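You operate a simulated robot arm through the tools that you are given. There is no shell and no other tool. Be economical: measure what you need, move in short steps, check, and stop when the job is done.

You run a simulated robot arm. Do the job below in one go: nothing can be reset, and whatever is moved stays where it is left.

TASK
Open both clamps, then try the top limit with the unladen beam.
Fine: run it up at SLOW till the top lamp lights; the housing stays in the dolly; end with the crane speed knob at OFF.

The check looks at the end state, three seconds after you hand in, the way a careful person would. Anything else that was tipped, shoved, dropped, spilled or broken makes it a failure.

THE ROBOT
A 7-joint arm with a two-finger parallel gripper on a trunk, on a base that drives. Base frame: it is fixed to the floor where the robot stands at the start and does not move with it; the origin is under the middle of the robot, x ahead of it, y to its left, z up. Units: mm, degrees, N and s.
With the tool pointing down near the work surface it reaches from about 100 to 380 mm from the robot's upright axis, wherever it stands. Its first joint turns from -115.0 to 115.0 degrees. Places, roughly: clamp with blue handle [600, 0, 1200]; clamp with orange handle [800, 300, 1200]; crane speed knob [-300, -300, 1200]. Payload 3.91 kg.
The tool frame sits at the grasp point between the pads (the TCP): z along the fingers, y along the line on which they close. The tips reach 30 mm beyond it. Largest opening 110 mm; finger width 20, thickness 10; the body of the gripper, 48 by 112 mm, starts 55 mm behind the TCP.
Orientation is that of the tool frame in the base frame, as [roll, pitch, yaw] about the fixed x, y, z axes, in that order (R = Rz(yaw) Ry(pitch) Rx(roll)). With the fingers straight down and closing along the base's y, the tool's x points along the base's -x, its y along +y and its z along -z.

THE INTERFACE
- The arm moves only by the tool apply_moves. Its argument "increments" is a list of rows, each a list of 3 entries, a list of its own where there are three numbers: the turn, a rotation vector about the tool's x, y, z in degrees, then the shift along the tool's x, y, z in mm, then the closure, from 0 (fully open) to 1 (shut). In form: [[[wx, wy, wz], [dx, dy, dz], fingers], ...]. A call has 1 to 12 rows; each row shifts and turns the commanded pose from where the row before left it, along the tool's axes as they then stand. A row lasts 0.2 s, in which the tool goes at most 50 mm and 8.6 degrees; a call with a longer step from one row to the next is refused whole, and so is a gripper value outside its range. A pose out of reach is approached as far as the arm can. The call stops where the force on the tool passes 40 N (or 10 N more than at its start, if that is more) or the arm is blocked; 0.2 s more then pass. The fingers move at their own pace (about 108 mm/s each) and stop on an object; they squeeze with about 32 N. The grip force told is the motor's: it shows also when the fingers shut on nothing. Time passes only in rows, and 0.2 s behind the last, so rows that do not move let the fingers close. It gives the time, the measured TCP pose, the force on the tool (base axes), the opening and the grip force at its end, in the units of the frame above (readings bear some noise), with the torque about the TCP (base axes, N m) and any sound that the robot's microphone picked up.
- Cameras (640 x 400 px; columns grow to the right, rows downward): "scene" is now at [-8.4, 106.6, 1796.1]; the picture's right is [-0.68, -0.73, 0.00], its down [-0.62, 0.58, -0.53] and it looks along [0.39, -0.36, -0.85] (base axes); focal length 214 px, centre (320, 200). "wrist" rides on the gripper at [72, 17, -103] in the tool frame; the picture's right is [-0.23, 0.97, 0.00], its down [-0.76, -0.18, -0.62] and it looks along [-0.61, -0.14, 0.78] (tool axes); focal length 222 px, centre (320, 200). There is no depth. A picture from a camera that has moved, and an enlarged one, comes with that camera's place and axes in the base frame and with its lens.
- grab_frame(camera): a new picture of that camera. The clock stands still meanwhile.
- slide_trunk(by): slides the trunk up (or, below 0, down) by that many mm; the arm and the scene camera ride with it, the base frame stays. It gives what a move gives, with no picture.
- base_move(legs): drives the robot by 1 to 6 legs, each [ahead, turn to the left] in mm and degrees, along the robot's own axes; the way and the turn of a leg run together, so that a leg with both is an arc; at most 1500 mm and 180 degrees a leg. The arm and the cameras ride along, it lands a little off, and it stops where it bumps. It gives what a move gives.
- aim_head(pan, tilt): turns the head with the scene camera to pan (to the left, within 155 degrees either way) and tilt (down, from -29 to 69), counted from straight ahead of the robot. It gives what a move gives.
- zoom(camera, box): a new picture of the part [left, top, right, bottom] of that camera's present view, enlarged. The clock stands still meanwhile.
- finish_job(): hands the job in; it is judged then, once.

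Go step by step. Nothing tells you exact positions but the pictures and the camera data: compare them with the known pose of the tool, close in by small moves and look again before you grip or let go. The budget is 120 turns and 98 pictures, counting those below and the enlarged ones. Unless the task says otherwise, let go and move clear before handing in, and close with one line.

The tools are called after "Request:" as name(argument=value, ...) on one line, values as JSON. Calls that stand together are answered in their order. apply_moves: Moves the arm, as the interface text tells. Its arguments: {"type":"object","properties":{"increments":{"type":"array","items":{"type":"array"}}},"required":["increments"]} The other tools are called the same way: slide_trunk (by) slides the trunk up or down; base_move (legs) drives the base; aim_head (pan, tilt) turns the head that bears the scene camera; grab_frame (camera) takes a picture; zoom (camera, box) takes an enlarged picture of a part of a camera's view; finish_job () hands the job in.

At the start:

```text
time_s: 0.0
ee_pos: [467.7, 57.9, 1448.7]
ee_rot: [-180.0, 0.0, 180.0]
ft_force: [0.7, -0.1, 0.0]
ft_torque: [0.02, 0.0, 0.03]
opening: 110.0
finger_force: 0.0
trunk travel left (down, up): [-925.0, 65.0]
robot x, y, heading: [-2.7, 1.1, 0.3]
head pan, tilt: [-42.8, 58.1]
```

scene: 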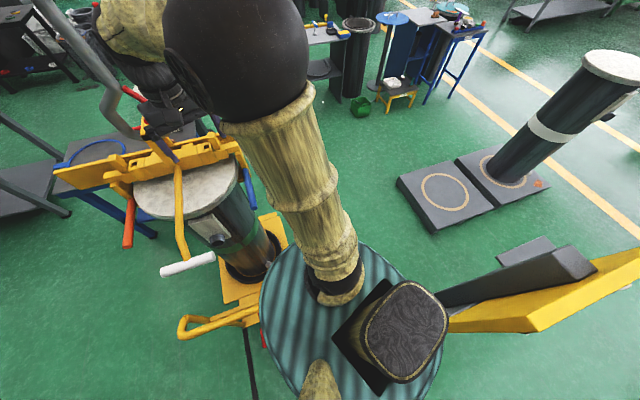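
wrist: 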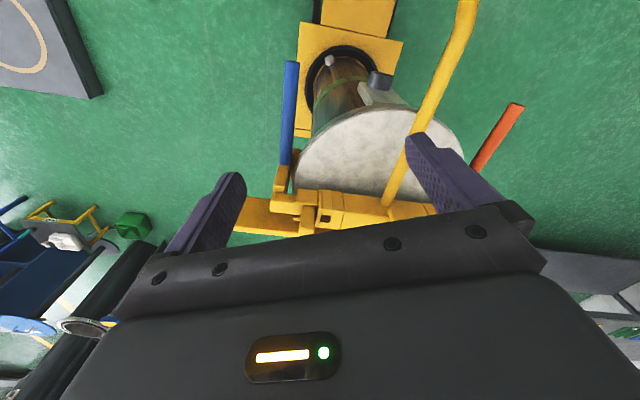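

I see a yellow lifting beam with a blue and an orange handle above a cylinder in a dolly. I'll look around first, both at the clamps and at the crane knob behind me.

Request:
aim_head(pan=10, tilt=30)

Request:
grab_frame(camera="scene")

Request:
aim_head(pan=-135, tilt=45)

Request:
grab_frame(camera="scene")

```text
time_s: 1.2
ee_pos: [468.1, 58.5, 1447.5]
ee_rot: [180.0, 0.0, 180.0]
ft_force: [-1.1, 0.8, 1.1]
ft_torque: [0.01, -0.01, 0.0]
opening: 109.7
finger_force: 0.1
trunk travel left (down, up): [-925.0, 65.0]
robot x, y, heading: [-4.0, -0.8, -0.0]
head pan, tilt: [10.0, 30.0]
```

```text
95 pictures are left
camera scene: at [30.2, 168.9, 1836.0], right [0.17, -0.98, 0.0], down [-0.49, -0.09, -0.87], along [0.85, 0.15, -0.5], focal length 214 px, centre (320, 200)
```

scene: 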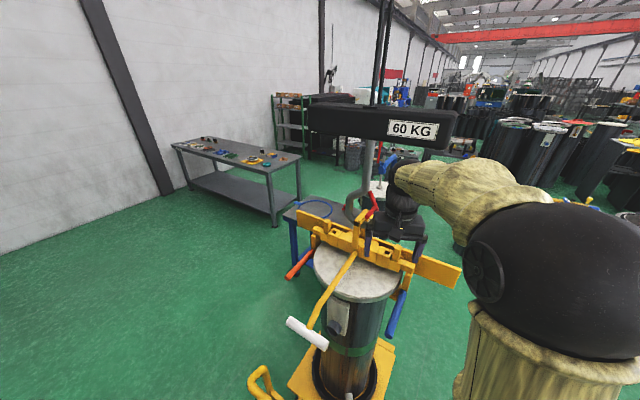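

```text
time_s: 3.5
ee_pos: [467.3, 57.2, 1446.6]
ee_rot: [180.0, 0.0, 179.9]
ft_force: [0.8, 0.2, 0.8]
ft_torque: [-0.01, 0.02, 0.02]
opening: 110.0
finger_force: 0.1
trunk travel left (down, up): [-925.0, 65.0]
robot x, y, heading: [-1.0, 0.4, 0.1]
head pan, tilt: [-135.0, 45.0]
```

```text
94 pictures are left
camera scene: at [-116.4, 95.7, 1813.4], right [-0.71, 0.71, 0.0], down [0.5, 0.5, -0.71], along [-0.5, -0.5, -0.71], focal length 214 px, centre (320, 200)
```

scene: 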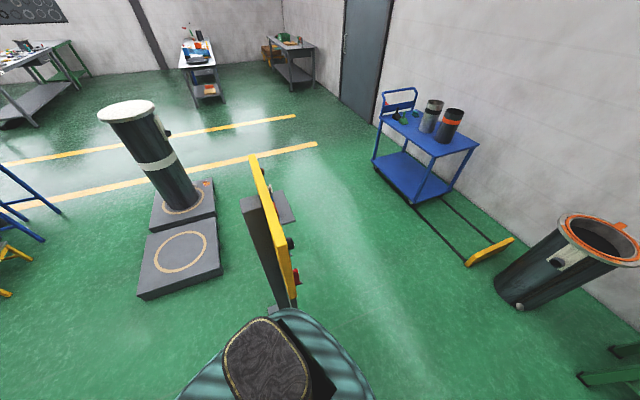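

The crane panel stands behind right, seen nearly edge-on. Zooming on the panel and the clamps.

Request:
zoom(camera="scene", box=[220, 140, 340, 320])

Request:
aim_head(pan=0, tilt=40)

Request:
zoom(camera="scene", box=[220, 80, 440, 280])

Request:
zoom(camera="scene", box=[180, 0, 460, 175])

```text
2.22 times, centred on (280, 230) of scene
camera zoom: at [-116.4, 95.7, 1813.4], right [-0.71, 0.71, 0.0], down [0.5, 0.5, -0.71], along [-0.5, -0.5, -0.71], focal length 477 px, centre (409, 133)
```

zoom: 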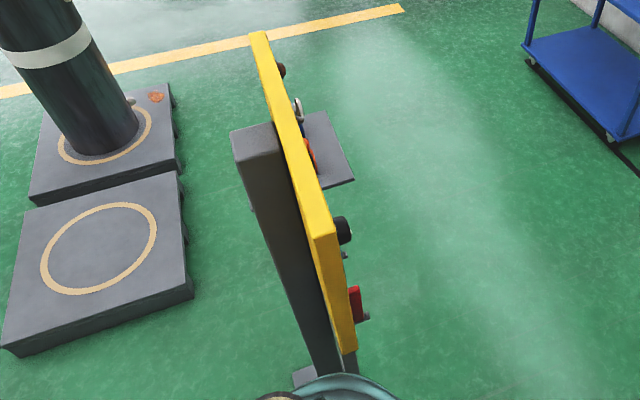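

```text
time_s: 5.7
ee_pos: [467.5, 58.2, 1449.1]
ee_rot: [180.0, 0.0, 179.9]
ft_force: [-0.5, 0.0, 0.1]
ft_torque: [0.05, 0.01, 0.01]
opening: 109.9
finger_force: 0.0
trunk travel left (down, up): [-925.0, 65.0]
robot x, y, heading: [-2.3, -0.2, -0.1]
head pan, tilt: [0.0, 40.0]
```

```text
2.00 times, centred on (330, 180) of scene
camera zoom: at [26.1, 153.2, 1820.6], right [0.0, -1.0, 0.0], down [-0.64, 0.0, -0.77], along [0.77, 0.0, -0.64], focal length 429 px, centre (300, 240)
```

zoom: 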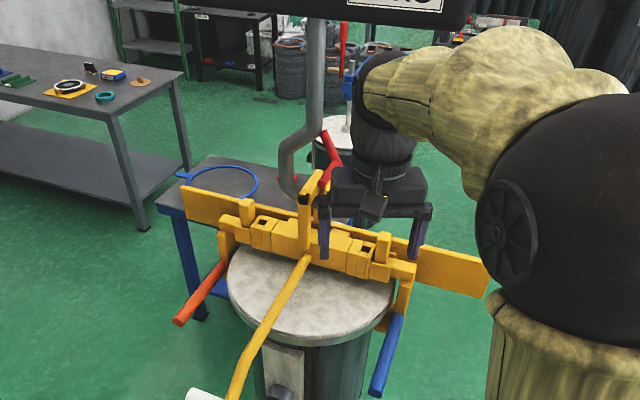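

```text
2.29 times, centred on (320, 88) of scene
camera zoom: at [26.1, 153.2, 1820.6], right [0.0, -1.0, 0.0], down [-0.64, 0.0, -0.77], along [0.77, 0.0, -0.64], focal length 490 px, centre (320, 457)
```

zoom: 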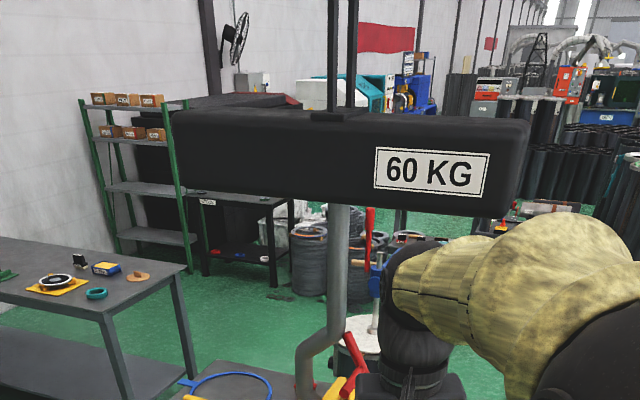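

The arm hides the beam's centre; I'll pull the arm back and to the right to see the clamps properly.

Request:
apply_moves(increments=[[[0, 0, 0], [30, -35, 0], 0], [[0, 0, 0], [30, -35, 0], 0], [[0, 0, 0], [30, -35, 0], 0], [[0, 0, 0], [30, -35, 0], 0], [[0, 0, 0], [30, -35, 0], 0], [[0, 0, 0], [30, -35, 0], 0], [[0, 0, 0], [10, -40, 0], 0], [[0, 0, 0], [10, -40, 0], 0]])

Request:
grab_frame(camera="scene")

Request:
zoom(camera="scene", box=[220, 100, 420, 225])

```text
time_s: 7.5
ee_pos: [268.9, -232.3, 1448.6]
ee_rot: [179.9, 0.0, -180.0]
ft_force: [-0.7, 0.4, -1.3]
ft_torque: [0.06, 0.0, -0.01]
opening: 110.3
finger_force: 0.1
trunk travel left (down, up): [-925.0, 65.0]
robot x, y, heading: [-0.5, 1.4, -0.1]
head pan, tilt: [0.0, 40.0]
```

```text
90 pictures are left
camera scene: at [26.1, 151.8, 1820.8], right [0.0, -1.0, 0.0], down [-0.64, 0.0, -0.77], along [0.77, 0.0, -0.64], focal length 214 px, centre (320, 200)
```

scene: 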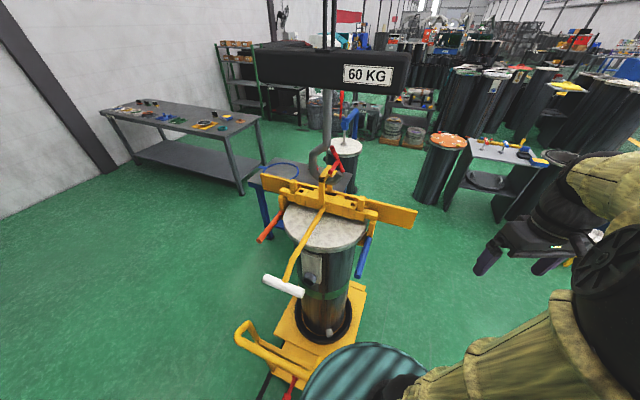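

```text
3.20 times, centred on (320, 162) of scene
camera zoom: at [26.1, 151.8, 1820.8], right [0.0, -1.0, 0.0], down [-0.64, 0.0, -0.77], along [0.77, 0.0, -0.64], focal length 686 px, centre (320, 320)
```

zoom: 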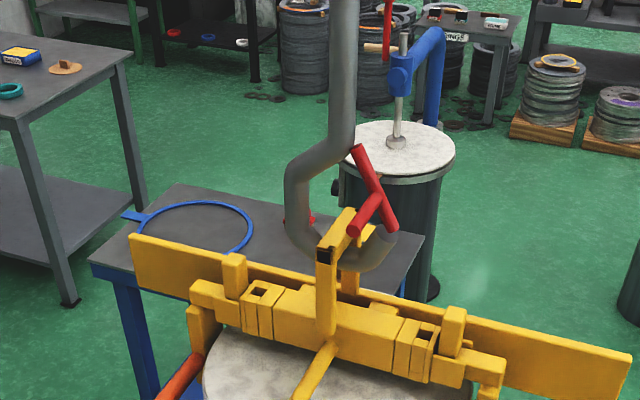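

The levers hang at the beam's ends on the robot's side. Zooming on the levers themselves and then I'll find signs.

Request:
zoom(camera="scene", box=[230, 165, 330, 255])

Request:
zoom(camera="scene", box=[320, 180, 420, 290])

Request:
grab_frame(camera="wrist")

```text
4.44 times, centred on (280, 210) of scene
camera zoom: at [26.1, 151.8, 1820.8], right [0.0, -1.0, 0.0], down [-0.64, 0.0, -0.77], along [0.77, 0.0, -0.64], focal length 953 px, centre (498, 156)
```

zoom: 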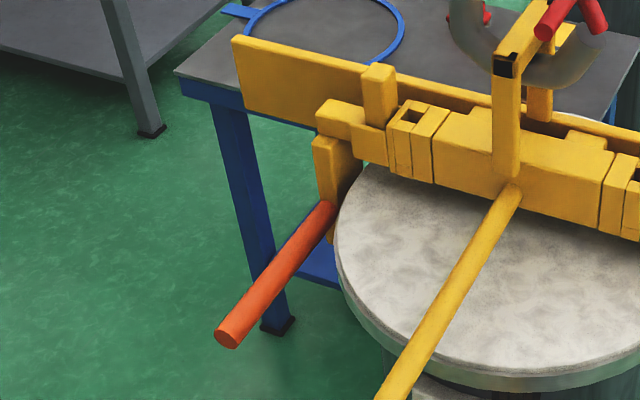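

```text
3.64 times, centred on (370, 235) of scene
camera zoom: at [26.1, 151.8, 1820.8], right [0.0, -1.0, 0.0], down [-0.64, 0.0, -0.77], along [0.77, 0.0, -0.64], focal length 780 px, centre (138, 73)
```

zoom: 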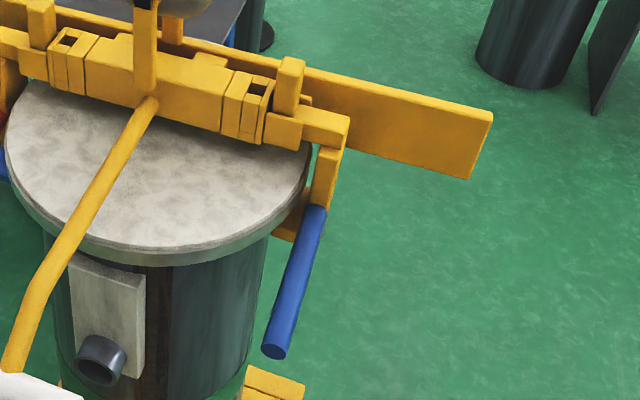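

```text
86 pictures are left
camera wrist: at [195.8, -216.0, 1550.9], right [0.23, 0.97, 0.0], down [0.76, -0.18, 0.62], along [0.61, -0.14, -0.78], focal length 222 px, centre (320, 200)
```

wrist: 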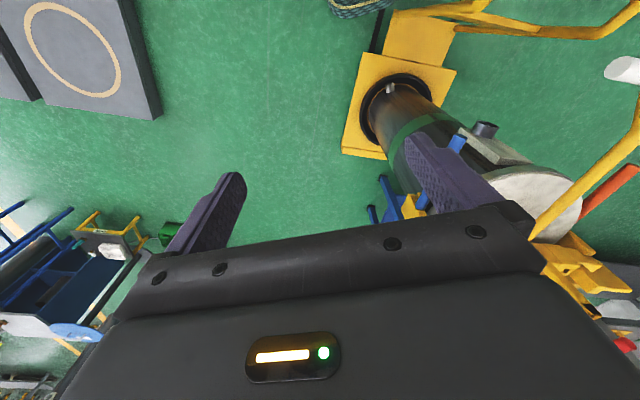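

The levers seem to stick out roughly horizontally toward me (blue tip near [435, 20, 1128]). I'll tilt the wrist so its camera looks level at the beam for mechanism detail.

Request:
apply_moves(increments=[[[0, 0, 0], [0, 35, 20], 0], [[0, 0, 0], [0, 35, 20], 0], [[0, 0, 0], [0, 35, 20], 0], [[0, 0, 0], [0, 35, 20], 0], [[0, 0, 0], [0, 35, 20], 0], [[0, -8.3, 0], [0, 0, 0], 0], [[0, -8.3, 0], [0, 0, 0], 0], [[0, -8.3, 0], [0, 0, 0], 0], [[0, -8.3, 0], [0, 0, 0], 0], [[0, -8.3, 0], [0, 0, 0], 0]])

Request:
grab_frame(camera="wrist")

```text
time_s: 9.7
ee_pos: [350.2, -97.1, 1401.7]
ee_rot: [179.9, 41.6, 180.0]
ft_force: [0.4, 1.3, -0.1]
ft_torque: [0.02, 0.01, -0.03]
opening: 109.8
finger_force: 0.0
out of reach, approached as far as the arm can: row 7, 8, 9, 10
trunk travel left (down, up): [-925.0, 65.0]
robot x, y, heading: [-0.2, -1.3, -0.1]
head pan, tilt: [0.0, 40.0]
```

```text
85 pictures are left
camera wrist: at [228.9, -79.0, 1429.8], right [0.17, 0.97, 0.15], down [0.16, -0.18, 0.97], along [0.97, -0.14, -0.18], focal length 222 px, centre (320, 200)
```

wrist: 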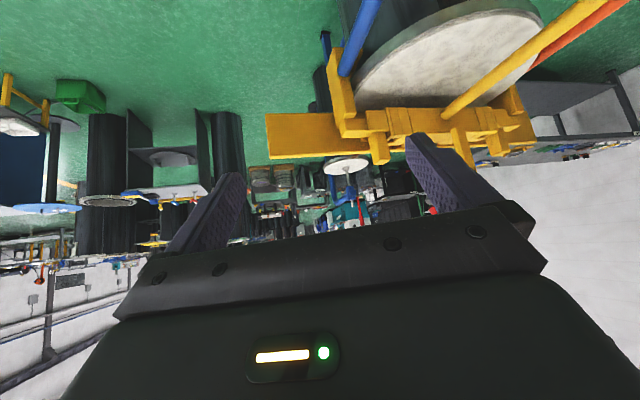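

The arm's reach is limited at this height, so I'll lower the trunk 200 mm and look again.

Request:
slide_trunk(by=-200)

Request:
grab_frame(camera="wrist")

Request:
grab_frame(camera="scene")

```text
time_s: 11.8
ee_pos: [351.0, -96.1, 1201.6]
ee_rot: [180.0, 41.3, -179.9]
ft_force: [-0.4, 0.2, 0.5]
ft_torque: [-0.02, 0.0, 0.0]
opening: 110.2
finger_force: 0.0
trunk travel left (down, up): [-725.0, 265.0]
robot x, y, heading: [0.0, 1.0, 0.3]
head pan, tilt: [0.0, 40.0]
```

```text
84 pictures are left
camera wrist: at [228.7, -78.4, 1229.9], right [0.17, 0.97, 0.15], down [0.16, -0.18, 0.97], along [0.97, -0.14, -0.18], focal length 222 px, centre (320, 200)
```

wrist: 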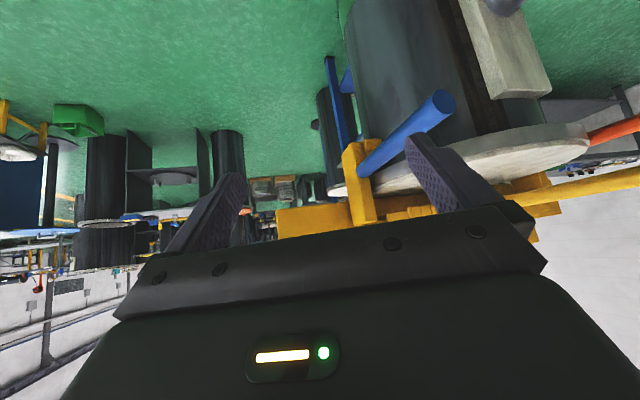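

```text
83 pictures are left
camera scene: at [25.9, 153.2, 1620.7], right [0.0, -1.0, 0.0], down [-0.64, 0.0, -0.77], along [0.77, 0.0, -0.64], focal length 214 px, centre (320, 200)
```

scene: 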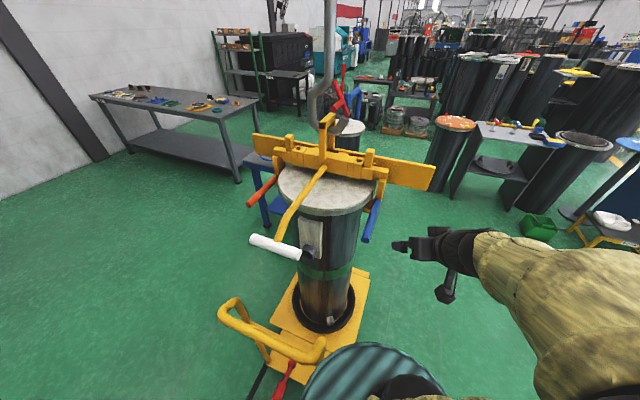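

Now I can see the blue lever side-on. Zooming in on the mechanism.

Request:
zoom(camera="wrist", box=[300, 40, 480, 240])

Request:
zoom(camera="scene", box=[230, 100, 450, 270])

```text
2.00 times, centred on (390, 140) of wrist
camera zoom: at [228.7, -78.4, 1229.9], right [0.17, 0.97, 0.15], down [0.16, -0.18, 0.97], along [0.97, -0.14, -0.18], focal length 444 px, centre (180, 320)
```

zoom: 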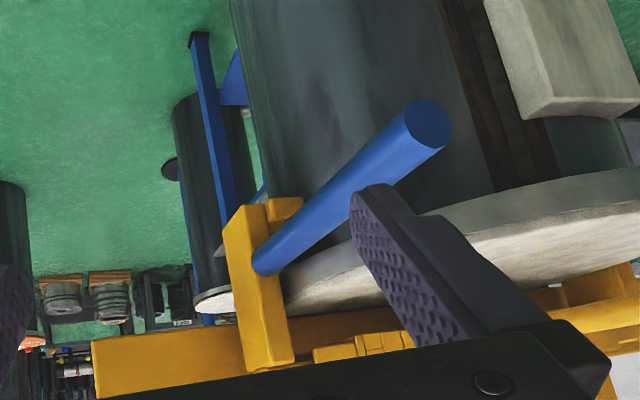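

```text
2.35 times, centred on (340, 185) of scene
camera zoom: at [25.9, 153.2, 1620.7], right [0.0, -1.0, 0.0], down [-0.64, 0.0, -0.77], along [0.77, 0.0, -0.64], focal length 505 px, centre (273, 235)
```

zoom: 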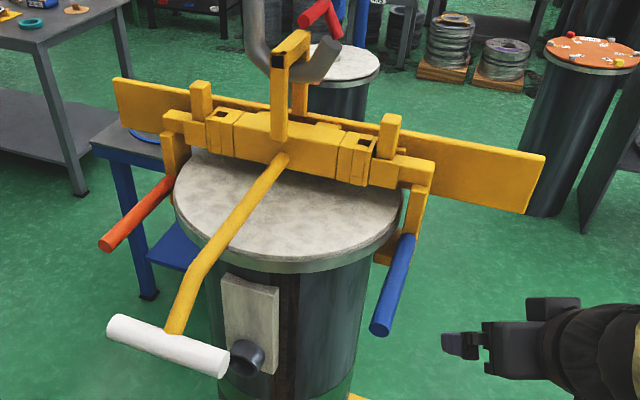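

The lever tip is near [438, 19, 1123], lever horizontal, ~25 mm thick; the clamp hooks hang under the lid rim and look like they slide outward along the beam. I need to know how near the dolly handle is to my base before driving.

Request:
aim_head(pan=35, tilt=65)

Request:
grab_frame(camera="scene")

Request:
aim_head(pan=-15, tilt=65)

Request:
grab_frame(camera="scene")

```text
time_s: 12.8
ee_pos: [352.1, -96.2, 1200.8]
ee_rot: [180.0, 41.4, -180.0]
ft_force: [1.6, 1.2, 0.2]
ft_torque: [-0.02, -0.02, -0.01]
opening: 110.2
finger_force: 0.1
trunk travel left (down, up): [-725.0, 265.0]
robot x, y, heading: [0.9, 2.0, -0.2]
head pan, tilt: [35.0, 65.0]
```

```text
80 pictures are left
camera scene: at [-9.3, 188.0, 1588.4], right [0.57, -0.82, 0.0], down [-0.74, -0.52, -0.42], along [0.35, 0.24, -0.91], focal length 214 px, centre (320, 200)
```

scene: 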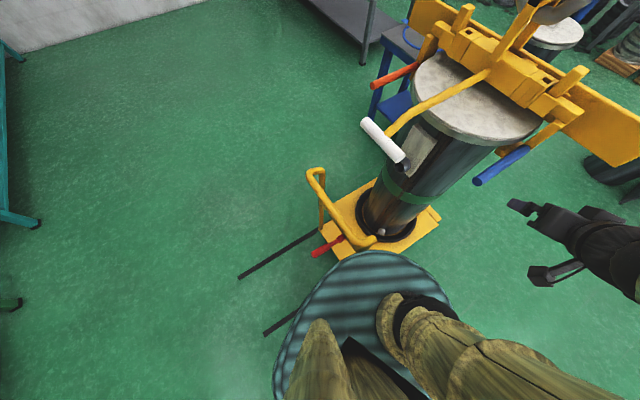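

```text
time_s: 14.0
ee_pos: [352.9, -95.4, 1200.9]
ee_rot: [180.0, 41.5, 179.9]
ft_force: [-0.7, 0.0, -0.8]
ft_torque: [-0.02, 0.0, 0.0]
opening: 110.2
finger_force: 0.1
trunk travel left (down, up): [-725.0, 265.0]
robot x, y, heading: [-1.1, 1.9, -0.0]
head pan, tilt: [-15.0, 65.0]
```

```text
79 pictures are left
camera scene: at [-0.4, 137.6, 1588.3], right [-0.26, -0.97, 0.0], down [-0.88, 0.23, -0.42], along [0.41, -0.11, -0.91], focal length 214 px, centre (320, 200)
```

scene: 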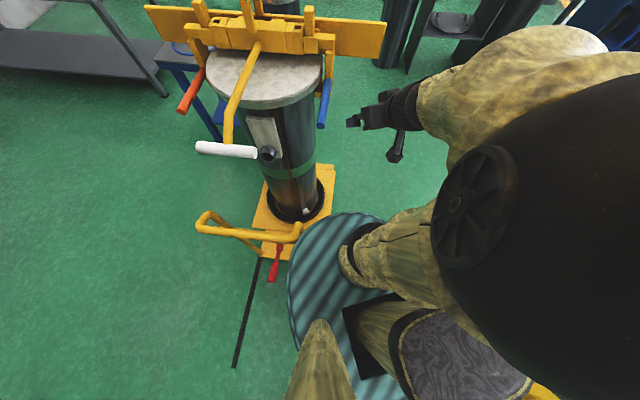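

The dolly's push handle (about z 700) runs close in front of my base, so I won't drive straight in. I'll stow the arm and move around to the right, near [300, -310], to reach the blue lever from there.

Request:
apply_moves(increments=[[[0, 8.3, 0], [0, 0, 0], 0], [[0, 8.3, 0], [0, 0, 0], 0], [[0, 8.3, 0], [0, 0, 0], 0], [[0, 8.3, 0], [0, 0, 0], 0], [[0, 8.3, 0], [0, 0, 0], 0], [[0, 0, 0], [20, 0, -20], 0], [[0, 0, 0], [20, 0, -20], 0], [[0, 0, 0], [20, 0, -20], 0], [[0, 0, 0], [20, 0, -20], 0], [[0, 0, 0], [20, 0, -20], 0]])

Request:
base_move(legs=[[0, -46], [431, 0], [0, 46]])

Request:
aim_head(pan=45, tilt=55)

Request:
grab_frame(camera="scene")

```text
time_s: 16.2
ee_pos: [268.1, -98.4, 1283.9]
ee_rot: [179.9, -0.3, -179.9]
ft_force: [0.5, -0.6, 1.2]
ft_torque: [-0.01, -0.01, 0.0]
opening: 110.1
finger_force: 0.0
out of reach, approached as far as the arm can: row 10
trunk travel left (down, up): [-725.0, 265.0]
robot x, y, heading: [4.2, 0.8, 0.0]
head pan, tilt: [-15.0, 65.0]
```

```text
time_s: 18.2
ee_pos: [170.4, -220.7, 1285.1]
ee_rot: [179.9, -0.2, 148.2]
ft_force: [0.3, -0.5, 0.6]
ft_torque: [-0.01, 0.0, -0.03]
opening: 110.3
finger_force: 0.0
trunk travel left (down, up): [-725.0, 265.0]
robot x, y, heading: [-6.0, 7.7, -29.3]
head pan, tilt: [-15.0, 65.0]
stopped in leg 1: the robot was blocked; the commanded pose is now the measured one
```

```text
time_s: 19.5
ee_pos: [170.5, -219.3, 1285.1]
ee_rot: [180.0, -0.3, 148.2]
ft_force: [-0.6, -0.5, 0.9]
ft_torque: [-0.01, 0.04, -0.03]
opening: 110.0
finger_force: 0.0
trunk travel left (down, up): [-725.0, 265.0]
robot x, y, heading: [-4.2, 7.0, -29.4]
head pan, tilt: [45.0, 55.0]
```

```text
78 pictures are left
camera scene: at [89.6, 186.9, 1600.0], right [0.27, -0.96, 0.0], down [-0.79, -0.22, -0.57], along [0.55, 0.15, -0.82], focal length 214 px, centre (320, 200)
```

scene: 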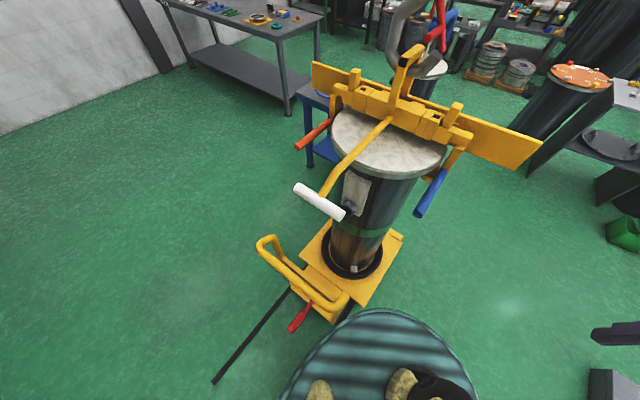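

The turn was blocked after 29°; something of mine touched, probably at the crane panel side. I'll look before doing anything else.

Request:
aim_head(pan=-110, tilt=60)

Request:
grab_frame(camera="scene")

Request:
aim_head(pan=10, tilt=69)

Request:
grab_frame(camera="scene")

```text
time_s: 21.9
ee_pos: [170.4, -220.3, 1284.3]
ee_rot: [-179.9, -0.2, 148.2]
ft_force: [0.2, -0.5, 0.3]
ft_torque: [0.01, 0.03, 0.01]
opening: 109.8
finger_force: 0.1
trunk travel left (down, up): [-725.0, 265.0]
robot x, y, heading: [-4.3, 5.4, -29.7]
head pan, tilt: [-110.0, 60.0]
```

```text
77 pictures are left
camera scene: at [-30.6, 124.3, 1593.9], right [-0.65, 0.76, 0.0], down [0.66, 0.56, -0.5], along [-0.38, -0.32, -0.87], focal length 214 px, centre (320, 200)
```

scene: 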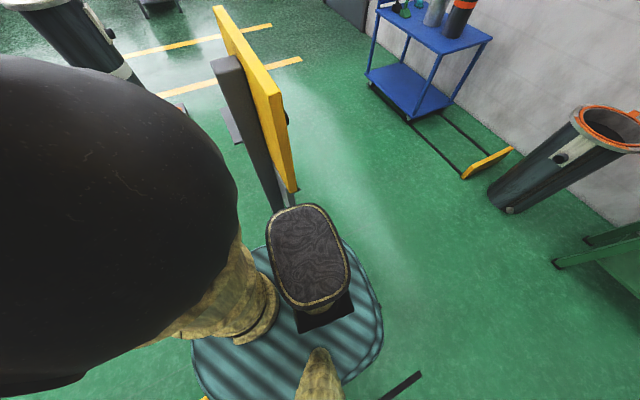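

```text
time_s: 23.9
ee_pos: [170.3, -220.2, 1284.6]
ee_rot: [179.9, -0.1, 148.2]
ft_force: [0.5, -0.3, 0.3]
ft_torque: [-0.01, -0.01, 0.02]
opening: 109.7
finger_force: 0.0
trunk travel left (down, up): [-725.0, 265.0]
robot x, y, heading: [-3.5, 4.4, -29.5]
head pan, tilt: [10.0, 68.8]
```

```text
76 pictures are left
camera scene: at [72.8, 149.0, 1584.5], right [-0.33, -0.94, 0.0], down [-0.88, 0.31, -0.36], along [0.34, -0.12, -0.93], focal length 214 px, centre (320, 200)
```

scene: 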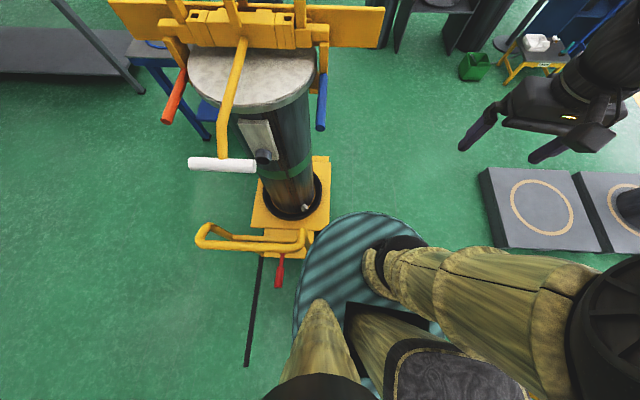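

My squarish base's front-left corner most likely met the dolly handle (the dolly and beam look unmoved). I'll undo the turn, back off 50 mm, and try again.

Request:
base_move(legs=[[0, 29.5], [-50, 0]])

Request:
base_move(legs=[[0, -46]])

```text
time_s: 26.3
ee_pos: [204.9, -103.8, 1286.6]
ee_rot: [180.0, 0.1, 177.9]
ft_force: [-1.1, -0.3, 0.3]
ft_torque: [-0.01, -0.01, 0.0]
opening: 110.3
finger_force: 0.2
trunk travel left (down, up): [-725.0, 265.0]
robot x, y, heading: [-57.0, 6.9, 0.2]
head pan, tilt: [10.0, 68.8]
```

```text
time_s: 28.8
ee_pos: [51.1, -258.9, 1284.6]
ee_rot: [179.9, -0.1, 132.4]
ft_force: [0.0, -0.1, 0.4]
ft_torque: [0.0, 0.03, -0.02]
opening: 110.0
finger_force: 0.0
trunk travel left (down, up): [-725.0, 265.0]
robot x, y, heading: [-54.9, 1.7, -45.0]
head pan, tilt: [10.0, 68.8]
```

The turn cleared this time. Driving along and turning to face ahead again.

Request:
base_move(legs=[[0, 3], [480, 0], [0, 42]])

Request:
aim_head(pan=45, tilt=50)

Request:
grab_frame(camera="scene")

Request:
grab_frame(camera="wrist")

```text
time_s: 34.0
ee_pos: [553.6, -416.0, 1285.8]
ee_rot: [179.9, -0.3, 178.1]
ft_force: [-0.2, 0.4, -0.3]
ft_torque: [0.0, -0.02, 0.02]
opening: 110.3
finger_force: 0.1
trunk travel left (down, up): [-725.0, 265.0]
robot x, y, heading: [288.5, -308.1, 0.5]
head pan, tilt: [10.0, 68.8]
```

```text
time_s: 35.0
ee_pos: [552.1, -416.5, 1285.4]
ee_rot: [-179.9, -0.2, 178.0]
ft_force: [0.3, -0.1, -0.1]
ft_torque: [0.01, -0.02, 0.04]
opening: 110.1
finger_force: 0.1
trunk travel left (down, up): [-725.0, 265.0]
robot x, y, heading: [288.3, -309.6, 0.6]
head pan, tilt: [45.0, 50.0]
```

```text
75 pictures are left
camera scene: at [283.2, -100.2, 1606.4], right [0.71, -0.7, 0.0], down [-0.54, -0.55, -0.64], along [0.45, 0.46, -0.77], focal length 214 px, centre (320, 200)
```

scene: 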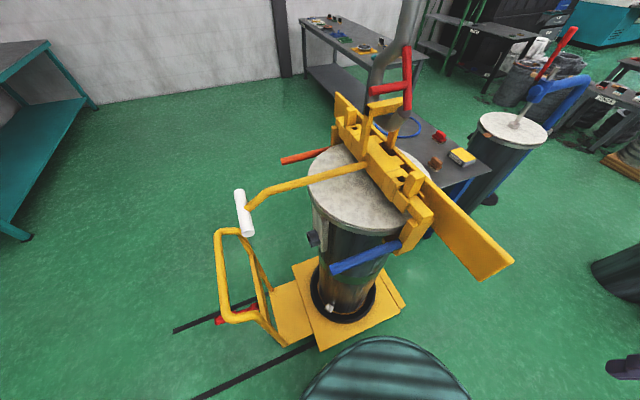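

```text
74 pictures are left
camera wrist: at [480.4, -396.3, 1387.8], right [0.26, 0.97, 0.0], down [0.76, -0.2, 0.62], along [0.6, -0.16, -0.78], focal length 222 px, centre (320, 200)
```

wrist: 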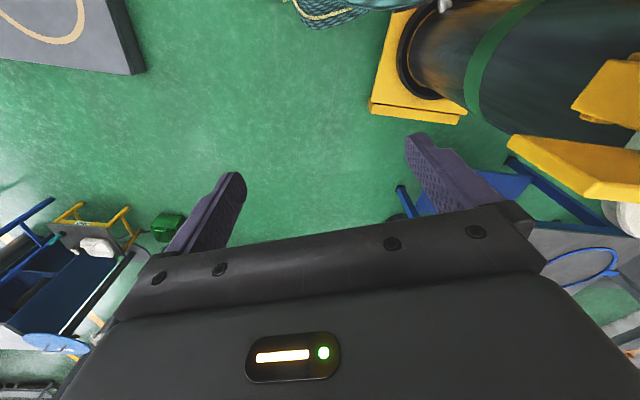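

Now I have a good end-on view of the mechanism from above; zooming.

Request:
zoom(camera="scene", box=[310, 80, 530, 290])

Request:
zoom(camera="scene", box=[320, 180, 460, 280])

```text
1.90 times, centred on (420, 185) of scene
camera zoom: at [283.2, -100.2, 1606.4], right [0.71, -0.7, 0.0], down [-0.54, -0.55, -0.64], along [0.45, 0.46, -0.77], focal length 408 px, centre (130, 229)
```

zoom: 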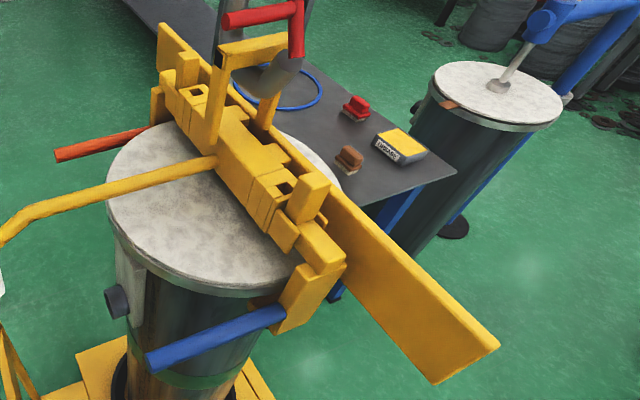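

```text
4.00 times, centred on (390, 230) of scene
camera zoom: at [283.2, -100.2, 1606.4], right [0.71, -0.7, 0.0], down [-0.54, -0.55, -0.64], along [0.45, 0.46, -0.77], focal length 858 px, centre (40, 80)
```

zoom: 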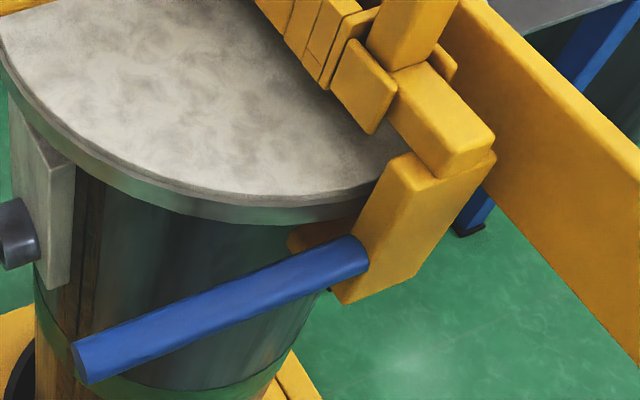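

The hook arm hangs on a bar that comes out of the beam's sleeve, so an outward slide looks likely. I'll bring the open gripper above the lever at about [480, 2], staying high.

Request:
apply_moves(increments=[[[0, 0, 0], [25, 42, 0], 0], [[0, 0, 0], [25, 42, 0], 0], [[0, 0, 0], [25, 42, 0], 0], [[0, 0, 0], [25, 42, 0], 0], [[0, 0, 0], [0, 42, 0], 0], [[0, 0, 0], [0, 42, 0], 0], [[0, 0, 0], [0, 42, 0], 0], [[0, 0, 0], [0, 42, 0], 0], [[0, 0, 0], [-14, 41, 0], 0], [[0, 0, 0], [-14, 41, 0], 0], [[0, 0, 0], [0, 0, 0], 0.45]])

Request:
apply_moves(increments=[[[0, 0, 6.8], [0, 0, 0], 0.45], [[0, 0, 6.8], [0, 0, 0], 0.45], [[0, 0, 6.8], [0, 0, 0], 0.45], [[0, 0, 0], [0, 0, 0], 0.45]])

Request:
grab_frame(camera="wrist")

Request:
grab_frame(camera="scene")

```text
time_s: 37.4
ee_pos: [605.9, -156.4, 1262.5]
ee_rot: [179.9, -0.1, 178.0]
ft_force: [-0.7, 0.3, 1.2]
ft_torque: [0.03, -0.02, -0.02]
opening: 60.3
finger_force: 0.0
out of reach, approached as far as the arm can: row 1, 2, 3, 4, 5, 6
trunk travel left (down, up): [-725.0, 265.0]
robot x, y, heading: [289.3, -306.5, 0.6]
head pan, tilt: [45.0, 50.0]
```

```text
time_s: 38.4
ee_pos: [606.9, -157.5, 1263.7]
ee_rot: [-180.0, -0.3, 157.4]
ft_force: [-0.8, 0.0, 0.3]
ft_torque: [0.01, -0.01, 0.0]
opening: 60.5
finger_force: 0.1
trunk travel left (down, up): [-725.0, 265.0]
robot x, y, heading: [287.4, -310.3, 0.6]
head pan, tilt: [45.0, 50.0]
```

```text
71 pictures are left
camera wrist: at [546.3, -114.4, 1366.9], right [0.58, 0.81, 0.0], down [0.64, -0.46, 0.62], along [0.5, -0.36, -0.78], focal length 222 px, centre (320, 200)
```

wrist: 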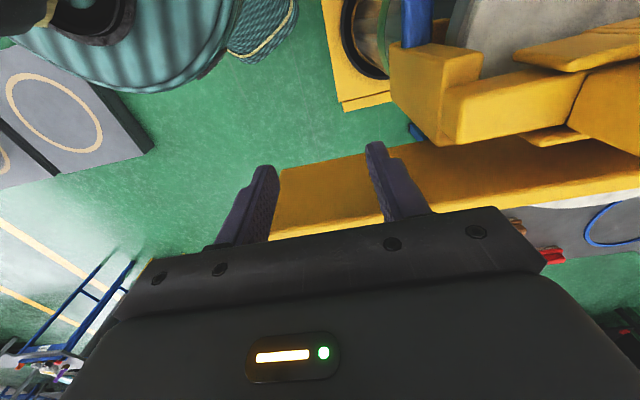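

```text
70 pictures are left
camera scene: at [283.2, -100.1, 1606.5], right [0.71, -0.7, 0.0], down [-0.54, -0.55, -0.64], along [0.45, 0.46, -0.77], focal length 214 px, centre (320, 200)
```

scene: 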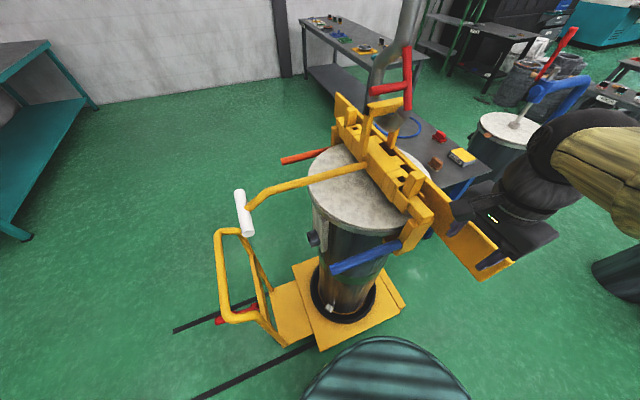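

The arm can't fold in closer than ~270 mm, so it took a wider arc over the end plate (no contact). I'll raise the trunk 100 mm, go over to the lever along a straight path, and check.

Request:
slide_trunk(by=100)

Request:
apply_moves(increments=[[[0, 0, 0], [35.6, 19.6, 0], 0.45], [[0, 0, 0], [35.6, 19.6, 0], 0.45], [[0, 0, 0], [35.6, 19.6, 0], 0.45], [[0, 0, 0], [35.6, 19.6, 0], 0.45], [[0, 0, 0], [35.6, 19.6, 0], 0.45], [[0, 0, 0], [0, 0, 0], 0.45]])

Request:
grab_frame(camera="wrist")

Request:
grab_frame(camera="scene")

```text
time_s: 39.7
ee_pos: [606.5, -157.8, 1364.1]
ee_rot: [180.0, -0.1, 157.6]
ft_force: [0.1, -0.9, -0.8]
ft_torque: [0.0, -0.03, 0.04]
opening: 60.9
finger_force: 0.0
trunk travel left (down, up): [-825.0, 165.0]
robot x, y, heading: [291.6, -308.5, 0.3]
head pan, tilt: [45.0, 50.0]
```

```text
time_s: 41.1
ee_pos: [479.3, -1.6, 1362.6]
ee_rot: [180.0, -0.2, 157.6]
ft_force: [-0.4, -0.4, 0.0]
ft_torque: [0.05, -0.03, 0.0]
opening: 60.6
finger_force: 0.0
trunk travel left (down, up): [-825.0, 165.0]
robot x, y, heading: [290.3, -308.6, 0.3]
head pan, tilt: [45.0, 50.0]
```

```text
69 pictures are left
camera wrist: at [418.7, 42.8, 1465.6], right [0.58, 0.81, 0.0], down [0.64, -0.45, 0.62], along [0.51, -0.36, -0.78], focal length 222 px, centre (320, 200)
```

wrist: 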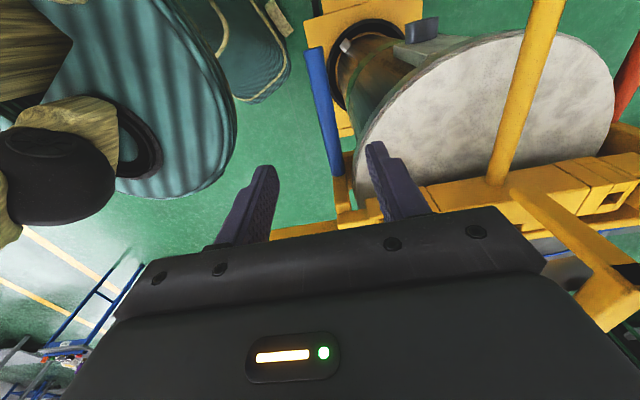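

```text
68 pictures are left
camera scene: at [283.3, -100.8, 1706.6], right [0.71, -0.7, 0.0], down [-0.54, -0.54, -0.64], along [0.45, 0.46, -0.77], focal length 214 px, centre (320, 200)
```

scene: 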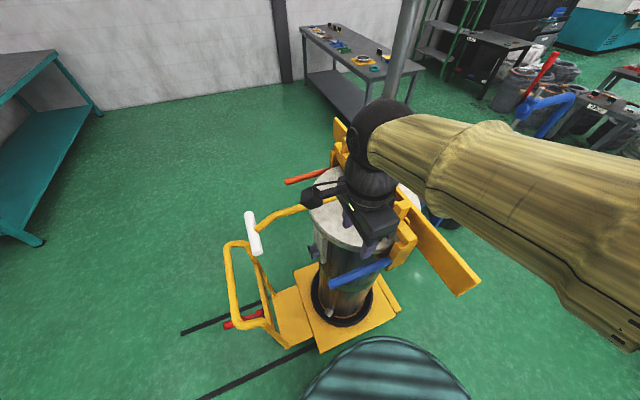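

The lever triangulates at exactly where I thought. Shift 4 mm, lower with the trunk and then the arm so the pads straddle the lever.

Request:
slide_trunk(by=-100)

Request:
apply_moves(increments=[[[0, 0, 0], [0, 4.2, 35], 0.45], [[0, 0, 0], [0, 0, 35], 0.45], [[0, 0, 0], [0, 0, 25], 0.45], [[0, 0, 0], [0, 0, 0], 0.45]])

Request:
grab_frame(camera="wrist")

```text
time_s: 42.5
ee_pos: [478.9, -1.4, 1263.9]
ee_rot: [-179.9, -0.2, 157.5]
ft_force: [0.5, -0.5, -0.5]
ft_torque: [0.04, -0.02, 0.02]
opening: 60.2
finger_force: 0.0
trunk travel left (down, up): [-725.0, 265.0]
robot x, y, heading: [287.2, -304.8, 0.4]
head pan, tilt: [45.0, 50.0]
```

```text
time_s: 43.5
ee_pos: [481.3, 4.3, 1167.8]
ee_rot: [180.0, -0.2, 157.6]
ft_force: [-0.2, 0.2, 0.2]
ft_torque: [0.01, 0.03, 0.04]
opening: 60.5
finger_force: 0.1
trunk travel left (down, up): [-725.0, 265.0]
robot x, y, heading: [287.0, -310.9, 0.5]
head pan, tilt: [45.0, 50.0]
```

```text
67 pictures are left
camera wrist: at [420.3, 47.9, 1269.8], right [0.58, 0.81, 0.0], down [0.64, -0.45, 0.62], along [0.51, -0.36, -0.78], focal length 222 px, centre (320, 200)
```

wrist: 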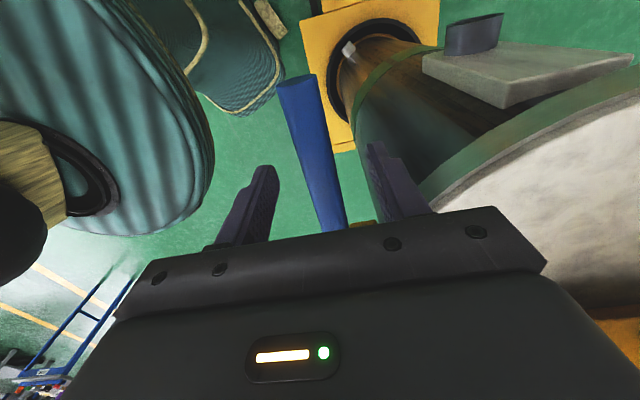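

The lever is between the fingers. Lower 45 mm and close.

Request:
apply_moves(increments=[[[0, 0, 0], [0, 0, 22], 0.45], [[0, 0, 0], [0, 0, 22], 0.45], [[0, 0, 0], [0, 0, 0], 0.9], [[0, 0, 0], [0, 0, 0], 0.9], [[0, 0, 0], [0, 0, 0], 0.9]])

Request:
grab_frame(camera="wrist")

```text
time_s: 44.6
ee_pos: [480.3, 0.3, 1122.5]
ee_rot: [-179.8, -0.2, 157.6]
ft_force: [-4.9, -11.5, -10.9]
ft_torque: [-0.26, -0.43, -0.13]
opening: 25.6
finger_force: 45.3
trunk travel left (down, up): [-725.0, 265.0]
robot x, y, heading: [287.4, -308.4, 0.6]
head pan, tilt: [45.0, 50.0]
```

```text
66 pictures are left
camera wrist: at [420.1, 44.4, 1225.8], right [0.58, 0.81, 0.0], down [0.64, -0.45, 0.62], along [0.5, -0.36, -0.78], focal length 222 px, centre (320, 200)
```

wrist: 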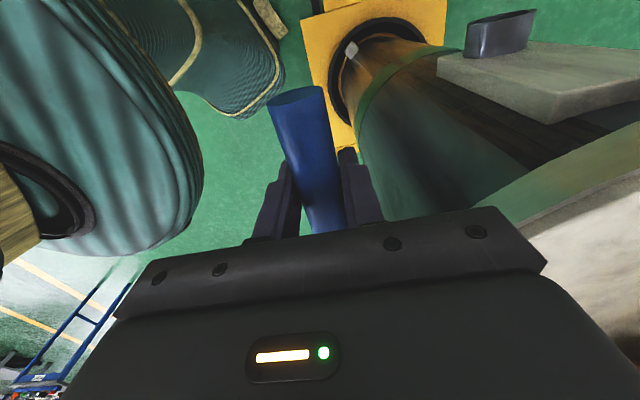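

Gripped firmly on a 25 mm lever. I'll tug it gently outward along the beam and read the force.

Request:
apply_moves(increments=[[[0, 0, 0], [0, -5, 0], 0.9], [[0, 0, 0], [0, -5, 0], 0.9], [[0, 0, 0], [0, 0, 0], 0.9]])

```text
time_s: 45.5
ee_pos: [479.1, -3.5, 1124.8]
ee_rot: [179.5, -0.1, 157.6]
ft_force: [10.8, 16.3, 25.8]
ft_torque: [0.46, 0.73, -0.19]
opening: 25.9
finger_force: 44.6
trunk travel left (down, up): [-725.0, 265.0]
robot x, y, heading: [288.6, -308.5, 0.7]
head pan, tilt: [45.0, 50.0]
```

The lever gave ~4 mm outward and pushed the tool up, so its path may curve upward. I'll probe: ease upward instead.

Request:
apply_moves(increments=[[[0, 0, 0], [0, 3, -4], 0.9], [[0, 0, 0], [0, 3, -4], 0.9], [[0, 0, 0], [0, 0, 0], 0.9]])

```text
time_s: 46.3
ee_pos: [477.6, -7.3, 1127.3]
ee_rot: [-178.8, -0.2, 157.6]
ft_force: [-1.5, -3.8, -10.9]
ft_torque: [0.01, 0.04, -0.03]
opening: 25.9
finger_force: 45.1
trunk travel left (down, up): [-725.0, 265.0]
robot x, y, heading: [287.4, -309.7, 0.3]
head pan, tilt: [45.0, 50.0]
stopped in row 3: the force on the tool passed its limit (the readings are from after the stop); the commanded pose is now the measured one
```

The lever moved about 8 mm outward and 5 mm up; it swings on a pivot above and inward. Following that arc in small steps.

Request:
apply_moves(increments=[[[0, 0, 0], [0, -4, -2.5], 0.9], [[0, 0, 0], [0, -4, -2.7], 0.9], [[0, 0, 0], [0, -4, -3], 0.9], [[0, 0, 0], [0, 0, 0], 0.9]])

Request:
grab_frame(camera="wrist")

```text
time_s: 47.3
ee_pos: [473.5, -15.9, 1136.9]
ee_rot: [-179.0, -0.2, 157.7]
ft_force: [2.2, -2.6, -11.3]
ft_torque: [0.0, 0.35, -0.15]
opening: 25.8
finger_force: 45.6
trunk travel left (down, up): [-725.0, 265.0]
robot x, y, heading: [286.7, -307.6, 0.6]
head pan, tilt: [45.0, 50.0]
```

```text
65 pictures are left
camera wrist: at [414.2, 29.8, 1239.0], right [0.58, 0.81, -0.02], down [0.64, -0.44, 0.62], along [0.5, -0.37, -0.78], focal length 222 px, centre (320, 200)
```

wrist: 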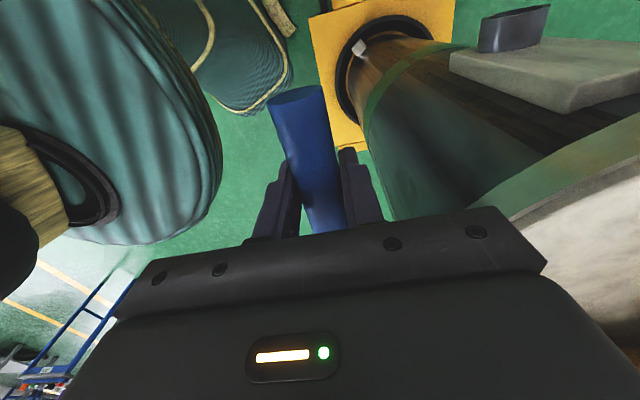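

It moves freely on an arc (17 mm out, 14 up so far). Continuing to follow it.

Request:
apply_moves(increments=[[[0, 0, 0], [0, -3.5, -3.8], 0.9], [[0, 0, 0], [0, -3.3, -4], 0.9], [[0, 0, 0], [0, -3, -4.2], 0.9], [[0, 0, 0], [0, -2.8, -4.4], 0.9], [[0, 0, 0], [0, 0, 0], 0.9]])

Request:
zoom(camera="scene", box=[300, 120, 500, 320])

```text
time_s: 48.5
ee_pos: [469.1, -27.9, 1152.1]
ee_rot: [-178.9, -0.2, 157.7]
ft_force: [-3.4, -9.3, -17.1]
ft_torque: [-0.2, 0.38, -0.24]
opening: 25.7
finger_force: 45.2
trunk travel left (down, up): [-725.0, 265.0]
robot x, y, heading: [290.3, -307.9, 0.5]
head pan, tilt: [45.0, 50.0]
```

```text
2.00 times, centred on (400, 220) of scene
camera zoom: at [283.0, -100.9, 1606.5], right [0.71, -0.7, 0.0], down [-0.54, -0.54, -0.64], along [0.45, 0.46, -0.77], focal length 429 px, centre (160, 160)
```

zoom: 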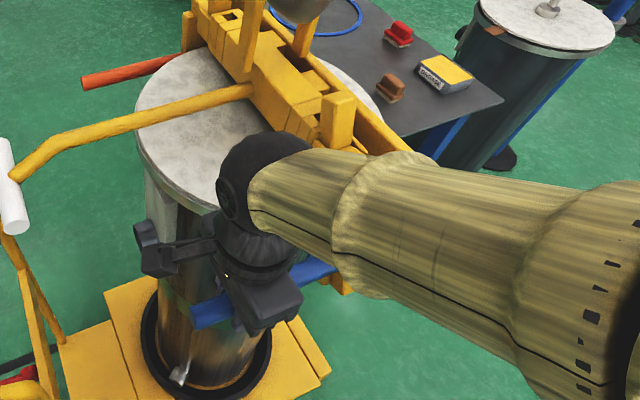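

Force says the arc is wider than I assumed (radius ~120 mm). Continue with more outward motion.

Request:
apply_moves(increments=[[[0, 0, 0], [0, -5, -3.2], 0.9], [[0, 0, 0], [0, -4.4, -4], 0.9], [[0, 0, 0], [0, -4, -4.4], 0.9], [[0, 0, 0], [0, -3.5, -4.8], 0.9], [[0, 0, 0], [0, 0, 0], 0.9]])

Request:
grab_frame(camera="wrist")

```text
time_s: 49.7
ee_pos: [463.9, -38.9, 1169.7]
ee_rot: [-179.3, -0.1, 157.7]
ft_force: [5.8, 18.5, 15.5]
ft_torque: [0.23, -0.48, -0.27]
opening: 25.8
finger_force: 45.4
trunk travel left (down, up): [-725.0, 265.0]
robot x, y, heading: [290.1, -308.1, 0.6]
head pan, tilt: [45.0, 50.0]
```

```text
63 pictures are left
camera wrist: at [403.9, 5.4, 1272.7], right [0.58, 0.81, -0.01], down [0.64, -0.45, 0.62], along [0.5, -0.37, -0.78], focal length 222 px, centre (320, 200)
```

wrist: 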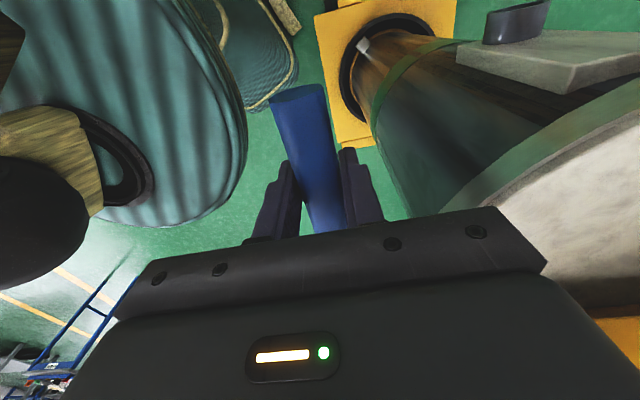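

Now I'm slightly too far out; steering more upward along the arc.

Request:
apply_moves(increments=[[[0, 0, 0], [0, -1, -5], 0.9], [[0, 0, 0], [0, -1.7, -4.6], 0.9], [[0, 0, 0], [0, -1.7, -4.7], 0.9], [[0, 0, 0], [0, -1.4, -4.8], 0.9], [[0, 0, 0], [0, 0, 0], 0.9]])

Request:
zoom(camera="scene", box=[300, 120, 500, 320])

```text
time_s: 50.6
ee_pos: [461.7, -44.4, 1179.9]
ee_rot: [-178.6, -0.4, 157.6]
ft_force: [4.7, 15.7, -26.7]
ft_torque: [-0.05, -0.56, -0.4]
opening: 25.8
finger_force: 45.3
trunk travel left (down, up): [-725.0, 265.0]
robot x, y, heading: [283.9, -306.0, 0.5]
head pan, tilt: [45.0, 50.0]
stopped in row 4: the force on the tool passed its limit (the readings are from after the stop); the commanded pose is now the measured one
```

```text
2.00 times, centred on (400, 220) of scene
camera zoom: at [285.2, -95.0, 1605.2], right [0.71, -0.7, 0.0], down [-0.54, -0.55, -0.64], along [0.45, 0.45, -0.77], focal length 429 px, centre (160, 160)
```

zoom: 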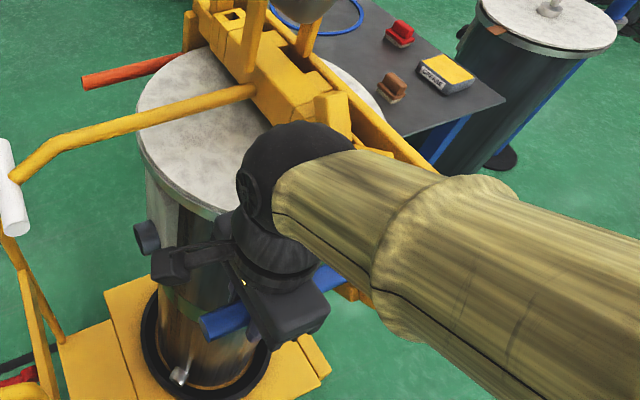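

The lever resists along its path now — probably the end stop after ~30°. I'll nudge once more to confirm.

Request:
apply_moves(increments=[[[0, 0, 0], [0, -1.5, -3], 0.9], [[0, 0, 0], [0, -1.5, -3], 0.9], [[0, 0, 0], [0, 0, 0], 0.9]])

```text
time_s: 50.9
ee_pos: [462.2, -44.2, 1181.5]
ee_rot: [-178.7, -0.3, 157.7]
ft_force: [4.5, 14.4, -24.6]
ft_torque: [-0.07, -0.65, -0.37]
opening: 25.9
finger_force: 44.6
trunk travel left (down, up): [-725.0, 265.0]
robot x, y, heading: [286.3, -308.9, 0.3]
head pan, tilt: [45.0, 50.0]
stopped in row 1: the force on the tool passed its limit (the readings are from after the stop); the commanded pose is now the measured one
```

That's an end stop. I'll release and see whether it holds open.

Request:
apply_moves(increments=[[[0, 0, 0], [0, 0, 0], 0.5], [[0, 0, 0], [0, 0, 0], 0.5], [[0, 0, 0], [0, 0, 0], 0.5]])

Request:
grab_frame(camera="wrist")

```text
time_s: 51.7
ee_pos: [459.8, -49.8, 1181.4]
ee_rot: [-178.5, -0.4, 157.8]
ft_force: [-0.5, 0.6, 0.6]
ft_torque: [-0.03, 0.02, 0.02]
opening: 55.0
finger_force: 0.1
trunk travel left (down, up): [-725.0, 265.0]
robot x, y, heading: [287.9, -307.6, 0.2]
head pan, tilt: [45.0, 50.0]
```

```text
61 pictures are left
camera wrist: at [401.0, -2.8, 1285.0], right [0.58, 0.81, -0.02], down [0.65, -0.44, 0.62], along [0.5, -0.38, -0.78], focal length 222 px, centre (320, 200)
```

wrist: 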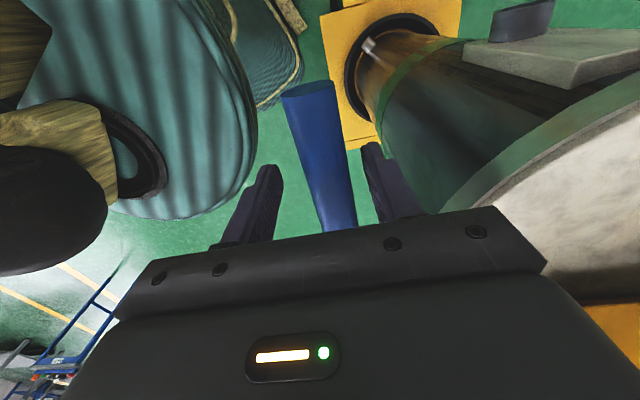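

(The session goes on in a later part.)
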